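You operate a simulated robot arm through the tools that you are given. There is no shell and no other tool. Be economical: measure what you need, move in short steps, check, and stop when the job is done.

You are at the controls of a simulated robot arm. One attempt, no reset.

Task
Put the orange probe on the grey rubber pad.
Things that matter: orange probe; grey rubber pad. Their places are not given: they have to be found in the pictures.

It is judged by the outcome, as a careful person would: the job done as asked, and still so three seconds after it is handed in. It fails if anything else is knocked over, pushed out of place, dropped, spilled or broken.

Robot
A 6-joint arm with a two-finger parallel gripper, fixed in place. Base frame: the origin is at the foot of the arm, x ahead of it, y to its left, z up; the work surface is at about z = 0. Readings come in mm, rad, newtons and seconds.
With the tool pointing down near the work surface it reaches from about 180 to 460 mm from the base axis. Its first joint turns from -1.222 to 1.222 rad. Payload 1.9 kg.
The tool frame sits at the grasp point between the pads (the TCP): z along the fingers, y along the line on which they close. The tips reach 23 mm beyond it. The gripper opens to 94 mm. The fingers are 38 mm wide and 10 mm thick; the gripper's body (54 by 96 mm) begins 39 mm behind the TCP.
Orientation is told as [roll, pitch, yaw] about the base's x, y, z axes, in that order, counted from this pose: with the fingers straight down and closing along the base's y, the tool's x points along the base's -x, its y along +y and its z along -z.

Tools
- The arm moves only by the tool drive_tool. Its argument "targets" is a list of rows, each a list of 5 numbers: the gripper command, from -1 (fully open) to 1 (shut), values between in proportion, then the shift along the tool's x, y, z in cm, then the turn about the tool's z in rad. In form: [[claw, tx, ty, tz, yaw], ...]. A call has 1 to 10 rows; each row is the pose to reach, as a shift and turn from the pose commanded when the call began, along the tool's axes at that moment. Rows are played at 5 a second. More than 50 mm and 0.15 rad between two rows, or a gripper value outside its range, and nothing of the call is played. A pose out of reach is approached as far as the arm can. The call stops where the force on the tool passes 40 N (or 10 N more than at its start, if that is more) or the arm is blocked; 0.2 s more then pass. The fingers move at their own pace (about 108 mm/s each) and stop on an object; they squeeze with about 37 N. The grip force told is the motor's: it shows also when the fingers shut on nothing. Time passes only in rows, and 0.2 s behind the last, so rows that repeat a pose let the fingers close. It gives the time, the measured TCP pose, the force on the tool (base axes), the opening and the grip force at its end, in the units of the frame above (readings bear some noise), and new pictures: "views" is both (left out), scene, wrist or none.
- Cameras (640 x 400 px; columns grow to the right, rows downward): "scene" is fixed at [72.8, 334.9, 418.2]; the picture's right is [-0.53, -0.85, 0.00], its down [-0.54, 0.34, -0.77] and it looks along [0.65, -0.41, -0.64] (base axes); focal length 251 px, centre (320, 200). "wrist" rides on the gripper at [-39, 0, -44] in the tool frame; the picture's right is [0.00, -1.00, 0.00], its down [0.97, 0.00, -0.24] and it looks along [0.24, 0.00, 0.97] (tool axes); focal length 218 px, centre (320, 200).
- pixel_to_xyz(camera, pixels): for up to 12 pixels [column, row] of the newest picture of that camera ("zoom" is the newest enlarged one), the place [x, y, z] in the base frame of the surface seen there, good to about 2 mm. No time passes.
- enlarge(camera, box): a new picture of the part [left, top, right, bottom] of that camera's present view, enlarged. No time passes.
- sign_off(): hands the job in; it is judged then, once.

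Work in short steps. Measure before you move; look again where a grasp or a placing could have gone wrong, and mend it. You have 60 turns and 120 pictures in all, those below and enlarged ones among them. Open the gripper and draw the arm clear of the work before you hand the job in, unless the task says otherwise; then end with one line.

The tools are called by a JSON object that holds its "op" and its "data". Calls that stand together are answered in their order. drive_tool: Moves the arm, as the interface text tells. Its arguments: {"type":"object","properties":{"targets":{"type":"array"},"views":{"type":"string","enum":["both","scene","wrist","none"]}},"required":["targets"]} The other tools are called the same way: pixel_to_xyz (camera, pixels) gives the place of the surface under pixels of a picture; enlarge (camera, box) takes an enlarged picture of a part of a camera's view; sign_off () hands the job in.

At the start:

```text
time: 0.0
position: [276.8, 115.2, 262.2]
orientation: [0.0, -0.002, 0.001]
force: [0.2, -0.4, -0.3]
opening: 93.9
finger_force: 0.1
```

scene: 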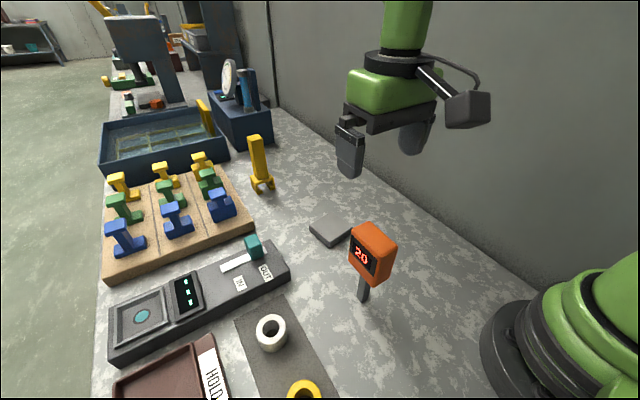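
wrist: 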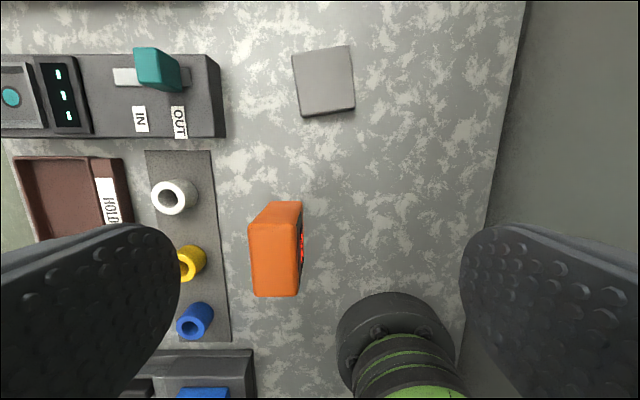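

The orange probe (scene ~ (372,252)) seems to stand on a stem, and a grey square pad is at scene (331,228). I'll enlarge and measure both.

{"op": "enlarge", "data": {"camera": "scene", "box": [280, 190, 440, 310]}}

{"op": "pixel_to_xyz", "data": {"camera": "wrist", "pixels": [[294, 55], [348, 47], [354, 105], [303, 115], [324, 80], [252, 228], [272, 204], [301, 204], [296, 293], [255, 293], [277, 250], [380, 150]]}}

{"op": "pixel_to_xyz", "data": {"camera": "scene", "pixels": [[363, 224], [396, 243], [350, 238], [378, 283], [362, 255], [387, 265], [364, 285], [362, 301], [330, 225], [313, 233], [332, 243], [376, 234]]}}

```text
3.33 times, centred on (360, 250) of scene
```

zoom: 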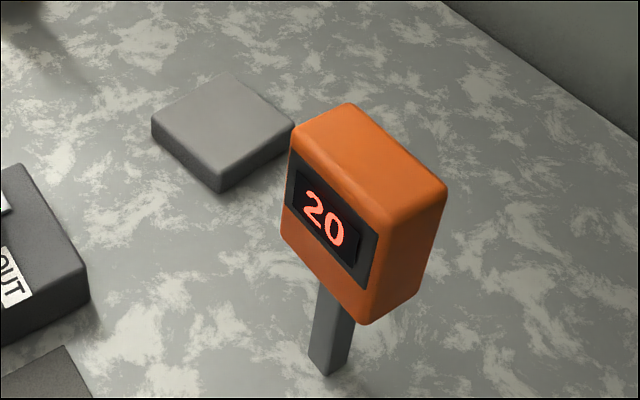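

```text
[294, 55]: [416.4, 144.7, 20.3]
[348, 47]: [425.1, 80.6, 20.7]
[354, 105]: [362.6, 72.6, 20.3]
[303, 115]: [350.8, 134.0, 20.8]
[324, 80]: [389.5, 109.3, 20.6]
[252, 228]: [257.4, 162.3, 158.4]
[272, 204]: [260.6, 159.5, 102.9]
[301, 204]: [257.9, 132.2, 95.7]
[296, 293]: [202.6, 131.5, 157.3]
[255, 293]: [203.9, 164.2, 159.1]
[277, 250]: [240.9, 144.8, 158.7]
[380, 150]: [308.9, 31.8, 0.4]
```

```text
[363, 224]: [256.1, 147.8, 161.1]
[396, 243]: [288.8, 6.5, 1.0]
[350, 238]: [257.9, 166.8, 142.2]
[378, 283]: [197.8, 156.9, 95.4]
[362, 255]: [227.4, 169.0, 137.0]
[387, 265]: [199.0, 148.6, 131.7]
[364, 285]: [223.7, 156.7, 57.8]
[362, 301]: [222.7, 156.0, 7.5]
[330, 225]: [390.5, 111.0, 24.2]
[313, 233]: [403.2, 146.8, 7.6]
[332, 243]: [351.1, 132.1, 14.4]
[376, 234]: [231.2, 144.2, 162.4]
```

The probe stands on a thin stem: head about x 199–262, y 131–169, z 95–160. The pad is 20 mm high, centred at about (389,108). I'll move above the probe at the present height and check alignment.

{"op": "drive_tool", "data": {"targets": [[-1, 1.5, 1.2, 0, 0], [-1, 3.0, 2.4, 0, 0], [-1, 4.6, 3.5, 0, 0], [-1, 4.6, 3.5, 0, 0]]}}

```text
time: 1.0
position: [232.4, 150.7, 261.9]
orientation: [0.001, -0.003, 0.001]
force: [0.4, -0.2, 0.1]
opening: 94.2
finger_force: 0.0
```

scene: 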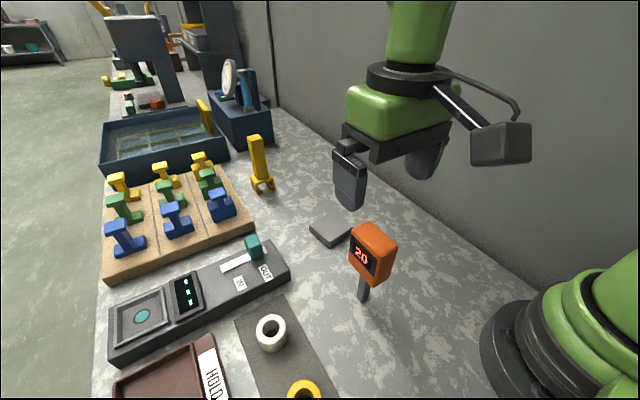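
wrist: 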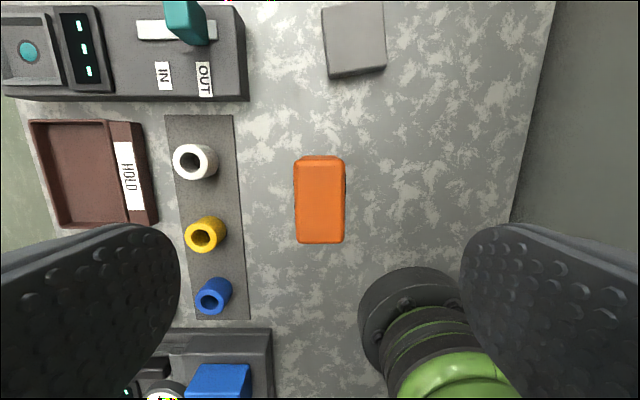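

The head is centred at column 320 and square to the fingers. I'll go down to TCP z≈130 with the gripper open.

{"op": "drive_tool", "data": {"targets": [[-1, 0, 0, 2.5, 0], [-1, 0, 0, 5, 0], [-1, 0, 0, 7.5, 0], [-1, 0, 0, 10, 0], [-1, 0, 0, 12, 0], [-1, 0, 0, 13.2, 0], [-1, 0, 0, 13.2, 0]]}}

```text
time: 2.6
position: [230.1, 148.8, 129.0]
orientation: [0.001, -0.001, 0.001]
force: [-0.4, -0.3, -0.7]
opening: 94.1
finger_force: 0.1
```

scene: 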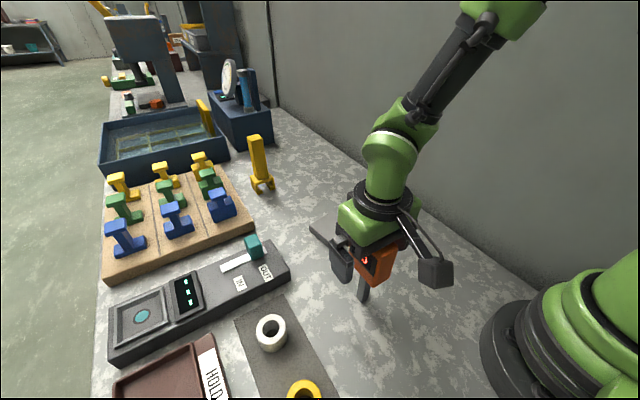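
wrist: 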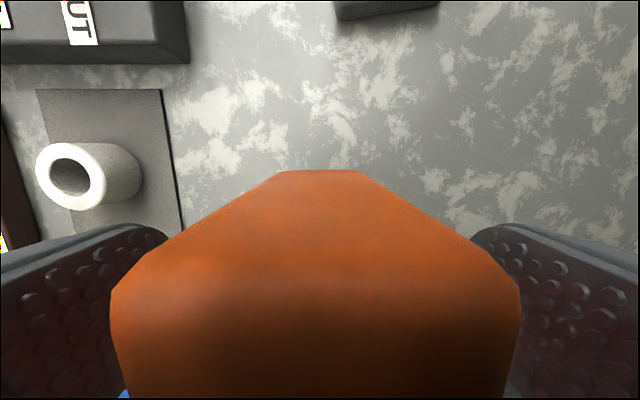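

The head lies evenly between the fingers, with no contact yet. Close in place.

{"op": "drive_tool", "data": {"targets": [[0, 0, 0, 0, 0], [0.3, 0, 0, 0, 0], [1, 0, 0, 0, 0], [1, 0, 0, 0, 0], [1, 0, 0, 0, 0]], "views": "scene"}}

```text
time: 3.8
position: [230.7, 150.2, 129.0]
orientation: [0.002, 0.0, 0.0]
force: [0.3, 0.3, 0.1]
opening: 35.6
finger_force: 36.9
```

scene: 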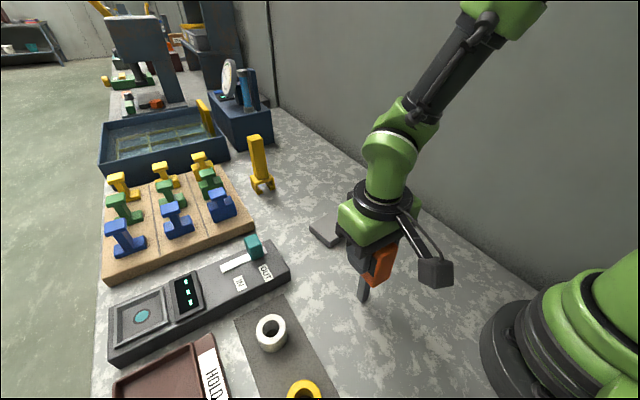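

Gripped at 35.6 mm. Lift straight up 70 mm gently and check.

{"op": "drive_tool", "data": {"targets": [[1, 0, 0, -0.5, 0], [1, 0, 0, -1.5, 0], [1, 0, 0, -3, 0], [1, 0, 0, -5, 0], [1, 0, 0, -7, 0], [1, 0, 0, -7, 0]]}}

```text
time: 5.2
position: [230.4, 150.1, 201.0]
orientation: [0.001, 0.0, -0.001]
force: [-0.1, 0.3, -1.3]
opening: 35.4
finger_force: 36.8
```

scene: 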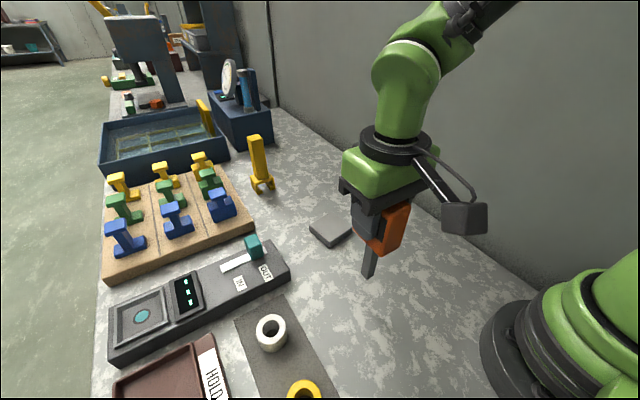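
wrist: 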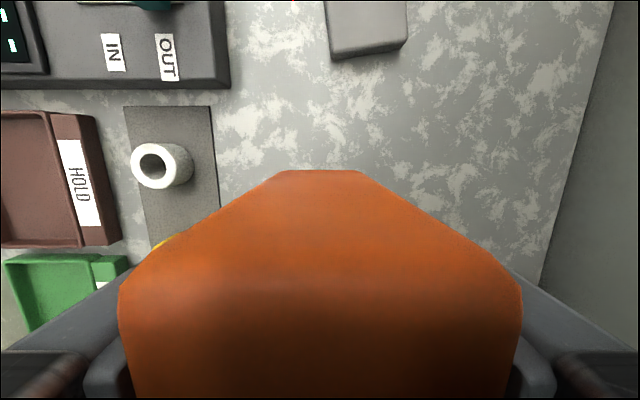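

The probe is lifted and steady. I'll check where the stem's tip is relative to the TCP, and whether it stood in a hole.

{"op": "enlarge", "data": {"camera": "scene", "box": [310, 180, 470, 310]}}

{"op": "pixel_to_xyz", "data": {"camera": "scene", "pixels": [[367, 274], [367, 265], [371, 276], [363, 271], [374, 270], [362, 300]]}}

```text
3.08 times, centred on (390, 245) of scene
```

zoom: 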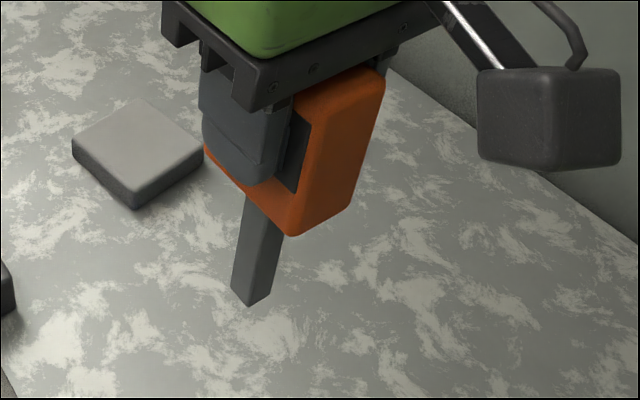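

```text
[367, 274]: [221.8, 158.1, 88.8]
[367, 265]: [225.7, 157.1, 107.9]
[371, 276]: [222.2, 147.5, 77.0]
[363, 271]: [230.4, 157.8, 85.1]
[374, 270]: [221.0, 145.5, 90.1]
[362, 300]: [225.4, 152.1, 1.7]
```

The stem hangs straight below the TCP, its flat end about 127 mm lower, and it stood free on the table. I'll carry it over the pad centre (389,108) at this height, which clears the pad by about 50 mm.

{"op": "drive_tool", "data": {"targets": [[1, -1, -0.3, 0, 0], [1, -3, -0.8, 0, 0], [1, -5, -1.3, 0, 0], [1, -7, -1.9, 0, 0], [1, -9, -2.4, 0, 0], [1, -11, -2.9, 0, 0], [1, -13, -3.4, 0, 0], [1, -15, -4.0, 0, 0], [1, -15.85, -4.2, 0, 0], [1, -15.85, -4.2, 0, 0]]}}

```text
time: 7.4
position: [388.9, 107.3, 200.5]
orientation: [0.002, -0.002, 0.0]
force: [0.6, -0.2, -1.1]
opening: 35.7
finger_force: 37.7
```

scene: 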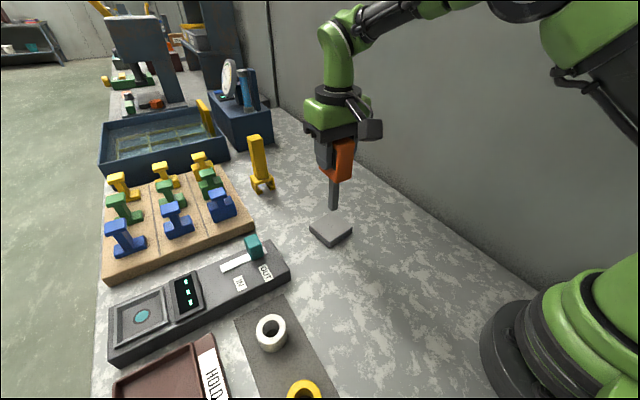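
wrist: 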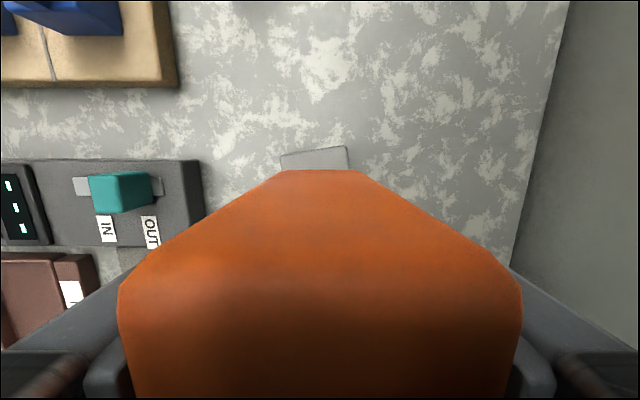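

The probe is above the pad; contact should come near TCP z≈150. I'll lower 46 mm and then look.

{"op": "drive_tool", "data": {"targets": [[1, 0, 0, 1, 0], [1, 0, 0, 2, 0], [1, 0, 0, 3, 0], [1, 0, 0, 4, 0], [1, 0, 0, 4.6, 0], [1, 0, 0, 4.6, 0]], "views": "none"}}

{"op": "enlarge", "data": {"camera": "scene", "box": [270, 150, 410, 260]}}

```text
time: 8.8
position: [388.5, 106.5, 153.9]
orientation: [0.001, 0.0, -0.002]
force: [0.1, 0.3, -1.7]
opening: 35.6
finger_force: 37.0
```

```text
3.64 times, centred on (340, 205) of scene
```

zoom: 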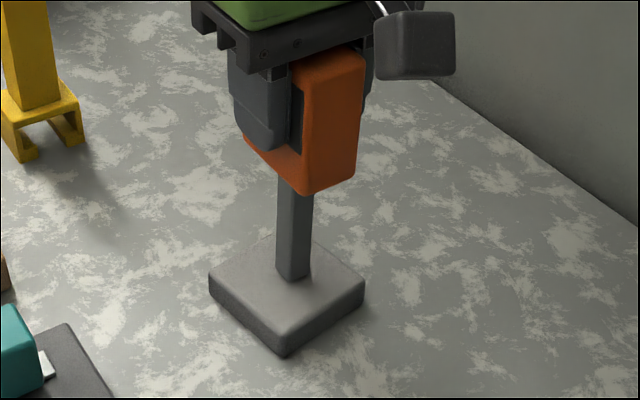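

The stem end is just above the middle of the pad. I'll lower in 1 mm steps, watching the force.

{"op": "drive_tool", "data": {"targets": [[1, 0, 0, 0.1, 0], [1, 0, 0, 0.2, 0], [1, 0, 0, 0.3, 0], [1, 0, 0, 0.3, 0]], "views": "none"}}

```text
time: 9.8
position: [388.0, 108.6, 150.7]
orientation: [0.001, -0.002, 0.001]
force: [-0.4, -0.7, -1.3]
opening: 35.6
finger_force: 36.8
```

Force still shows only the weight, so no contact yet; I'll go on by fractions of a mm.

{"op": "drive_tool", "data": {"targets": [[1, 0, 0, 0.05, 0], [1, 0, 0, 0.1, 0], [1, 0, 0, 0.1, 0]], "views": "none"}}

```text
time: 10.6
position: [388.1, 107.1, 149.6]
orientation: [0.003, -0.003, 0.0]
force: [-6.4, -1.0, 21.2]
opening: 35.9
finger_force: 37.2
```

Contact: 21 N upward. I'll back off 0.5 mm to relieve the press and recheck.

{"op": "drive_tool", "data": {"targets": [[1, 0, 0, -0.04, 0], [1, 0, 0, -0.04, 0]], "views": "none"}}

{"op": "enlarge", "data": {"camera": "scene", "box": [270, 150, 410, 260]}}

```text
time: 11.2
position: [389.6, 107.0, 150.2]
orientation: [0.004, -0.002, 0.0]
force: [-3.0, 1.3, 18.5]
opening: 35.8
finger_force: 37.2
```

```text
3.64 times, centred on (340, 205) of scene
```

zoom: 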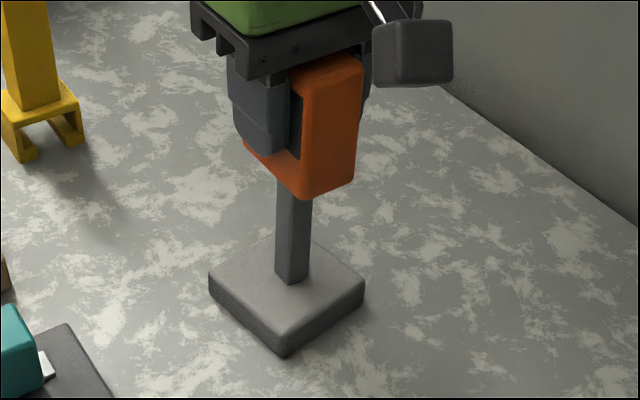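

Still 18 N; ease up a little more.

{"op": "drive_tool", "data": {"targets": [[1, 0, 0, -0.03, 0], [1, 0, 0, -0.03, 0], [1, 0, 0, -0.03, 0]], "views": "none"}}

```text
time: 12.0
position: [388.5, 107.1, 151.5]
orientation: [0.001, -0.003, -0.002]
force: [2.7, 0.4, 8.4]
opening: 35.7
finger_force: 37.0
```

{"op": "drive_tool", "data": {"targets": [[1, 0, 0, -0.02, 0], [1, 0, 0, -0.02, 0], [1, 0, 0, -0.02, 0]], "views": "none"}}

```text
time: 12.8
position: [388.9, 108.2, 150.8]
orientation: [0.002, -0.001, -0.001]
force: [4.2, 0.1, 3.5]
opening: 35.7
finger_force: 37.0
```

Vertical force is down to 3.5 N with 4 N sideways; another 0.2 mm up should settle it before release.

{"op": "drive_tool", "data": {"targets": [[1, 0, 0, -0.02, 0], [1, 0, 0, -0.02, 0], [1, 0, 0, -0.02, 0]], "views": "both"}}

{"op": "enlarge", "data": {"camera": "scene", "box": [270, 150, 410, 260]}}

```text
time: 13.6
position: [389.1, 107.3, 151.8]
orientation: [0.002, 0.001, 0.0]
force: [0.0, -1.2, 0.7]
opening: 35.8
finger_force: 36.9
```

scene: 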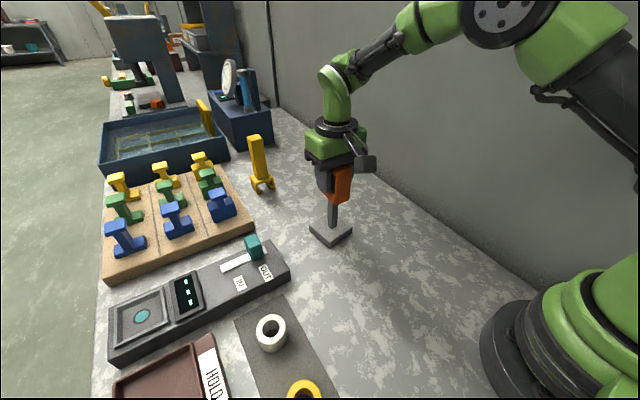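
wrist: 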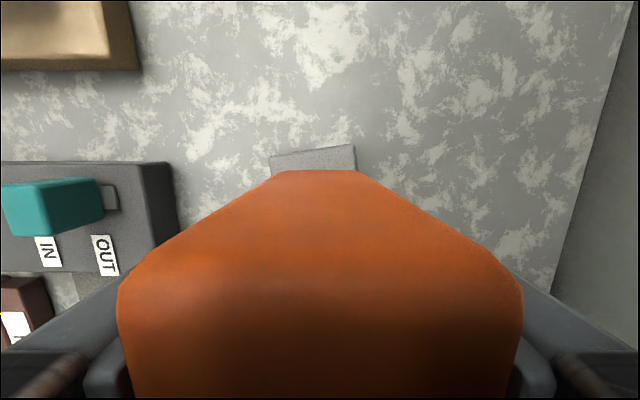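

```text
3.64 times, centred on (340, 205) of scene
```

zoom: 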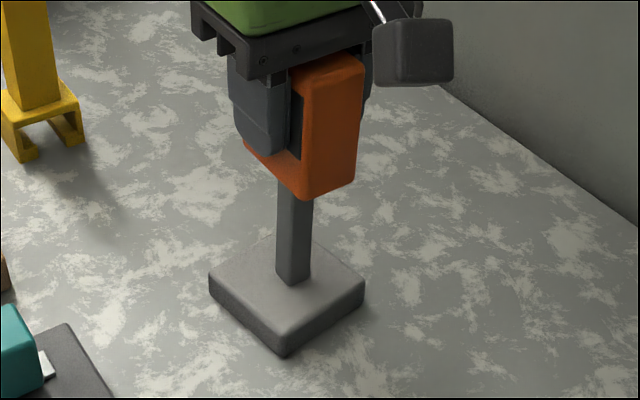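

The probe stands upright on the pad's middle with forces near zero. I'll open only a few mm first, so the fingers still guard it, and check that it stands.

{"op": "drive_tool", "data": {"targets": [[0.2, 0, 0, 0, 0], [0.15, 0, 0, 0, 0], [0.05, 0, 0, 0, 0], [0.05, 0, 0, 0, 0], [0.05, 0, 0, 0, 0], [0.05, 0, 0, 0, 0], [0.05, 0, 0, 0, 0]]}}

{"op": "enlarge", "data": {"camera": "scene", "box": [270, 150, 410, 260]}}

```text
time: 15.2
position: [388.5, 107.9, 151.7]
orientation: [0.001, -0.001, -0.001]
force: [-0.1, 0.1, 0.0]
opening: 44.8
finger_force: 0.1
```

scene: 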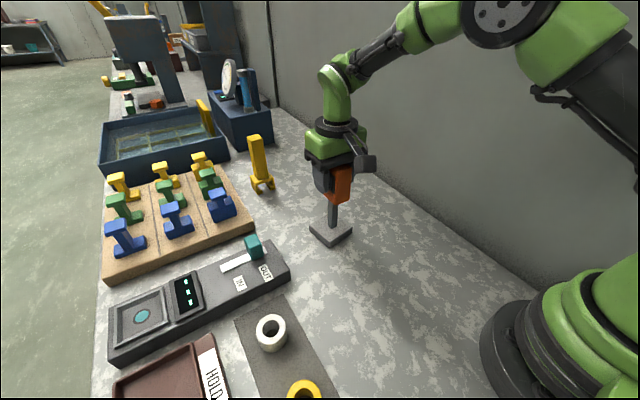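
wrist: 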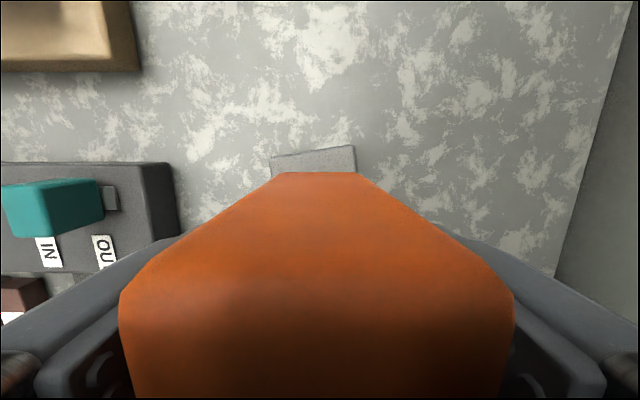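

```text
3.64 times, centred on (340, 205) of scene
```

zoom: 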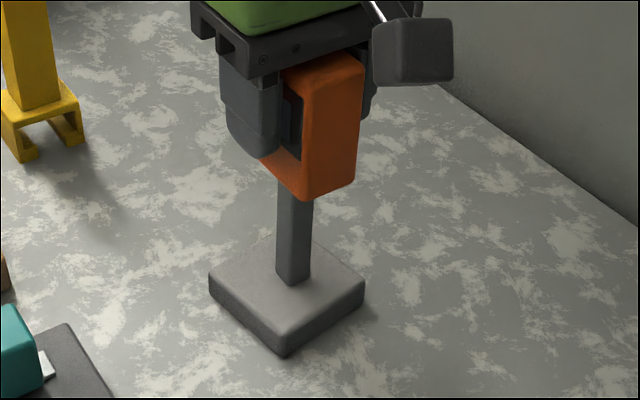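

It stands on its own. Open wider (clear space on both sides at this height) and rise straight up.

{"op": "drive_tool", "data": {"targets": [[-0.4, 0, 0, 0, 0], [-0.8, 0, 0, 0, 0], [-0.8, 0, 0, 0, 0], [-0.8, 0, 0, -1, 0], [-0.8, 0, 0, -3, 0], [-0.8, 0, 0, -5, 0], [-0.8, 0, 0, -7, 0], [-0.8, 0, 0, -9, 0], [-0.8, 0, 0, -10.5, 0], [-0.8, 0, 0, -10.5, 0]]}}

```text
time: 17.4
position: [388.7, 106.9, 256.9]
orientation: [0.001, -0.001, 0.001]
force: [0.2, -0.1, 0.2]
opening: 84.7
finger_force: 0.1
```

scene: 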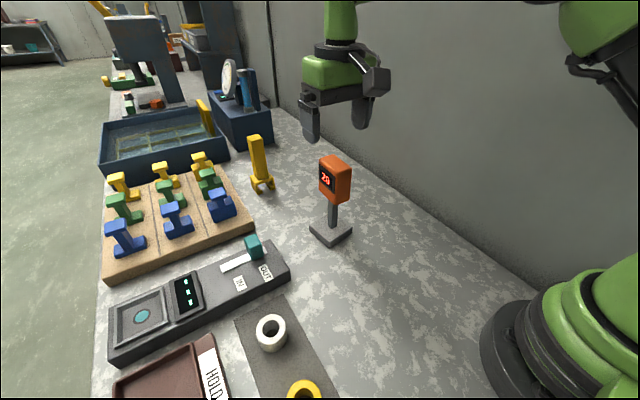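
wrist: 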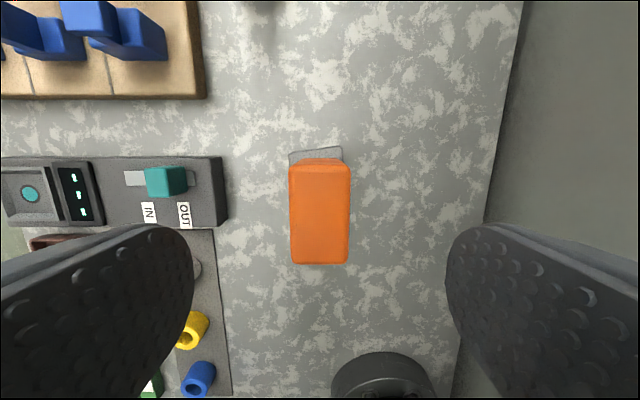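

The probe stands on the pad and the gripper is clear. The display seems to have changed, so I'll look closer while backing the arm away.

{"op": "drive_tool", "data": {"targets": [[-0.8, 2, 0, 0, 0], [-0.8, 4, 0, 0, 0], [-0.8, 6, 0, 0, 0], [-0.8, 8, 0, 0, 0], [-0.8, 10, 0, 0, 0], [-0.8, 10, 0, 0, 0], [-0.8, 10, 0, 0, 0], [-0.8, 10, 0, 0, 0]], "views": "scene"}}

{"op": "enlarge", "data": {"camera": "scene", "box": [270, 140, 410, 260]}}

```text
time: 19.2
position: [289.5, 107.1, 256.6]
orientation: [0.002, -0.001, -0.001]
force: [0.4, 0.1, 0.6]
opening: 84.6
finger_force: 0.0
```

scene: 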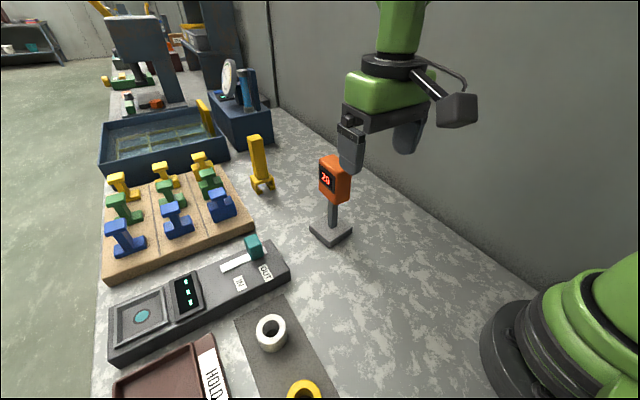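

```text
3.33 times, centred on (340, 200) of scene
```

zoom: 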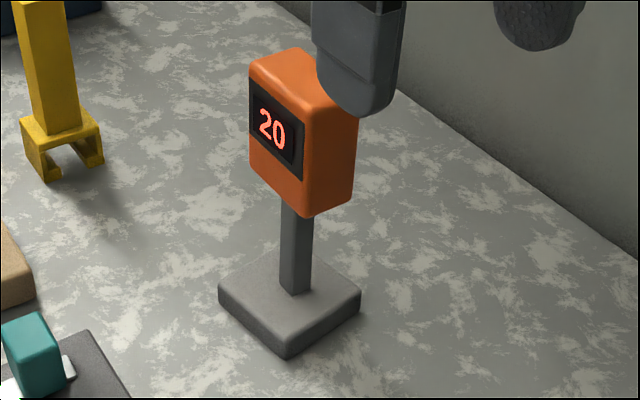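

The display still reads 20, the probe stands upright and steady in the middle of the pad, and the arm is clear. Handing in.

{"op": "sign_off", "data": {}}

```text
The job is handed in.
```

The orange probe is standing upright in the middle of the grey rubber pad; the gripper is open, the arm is drawn clear, and nothing else was moved.
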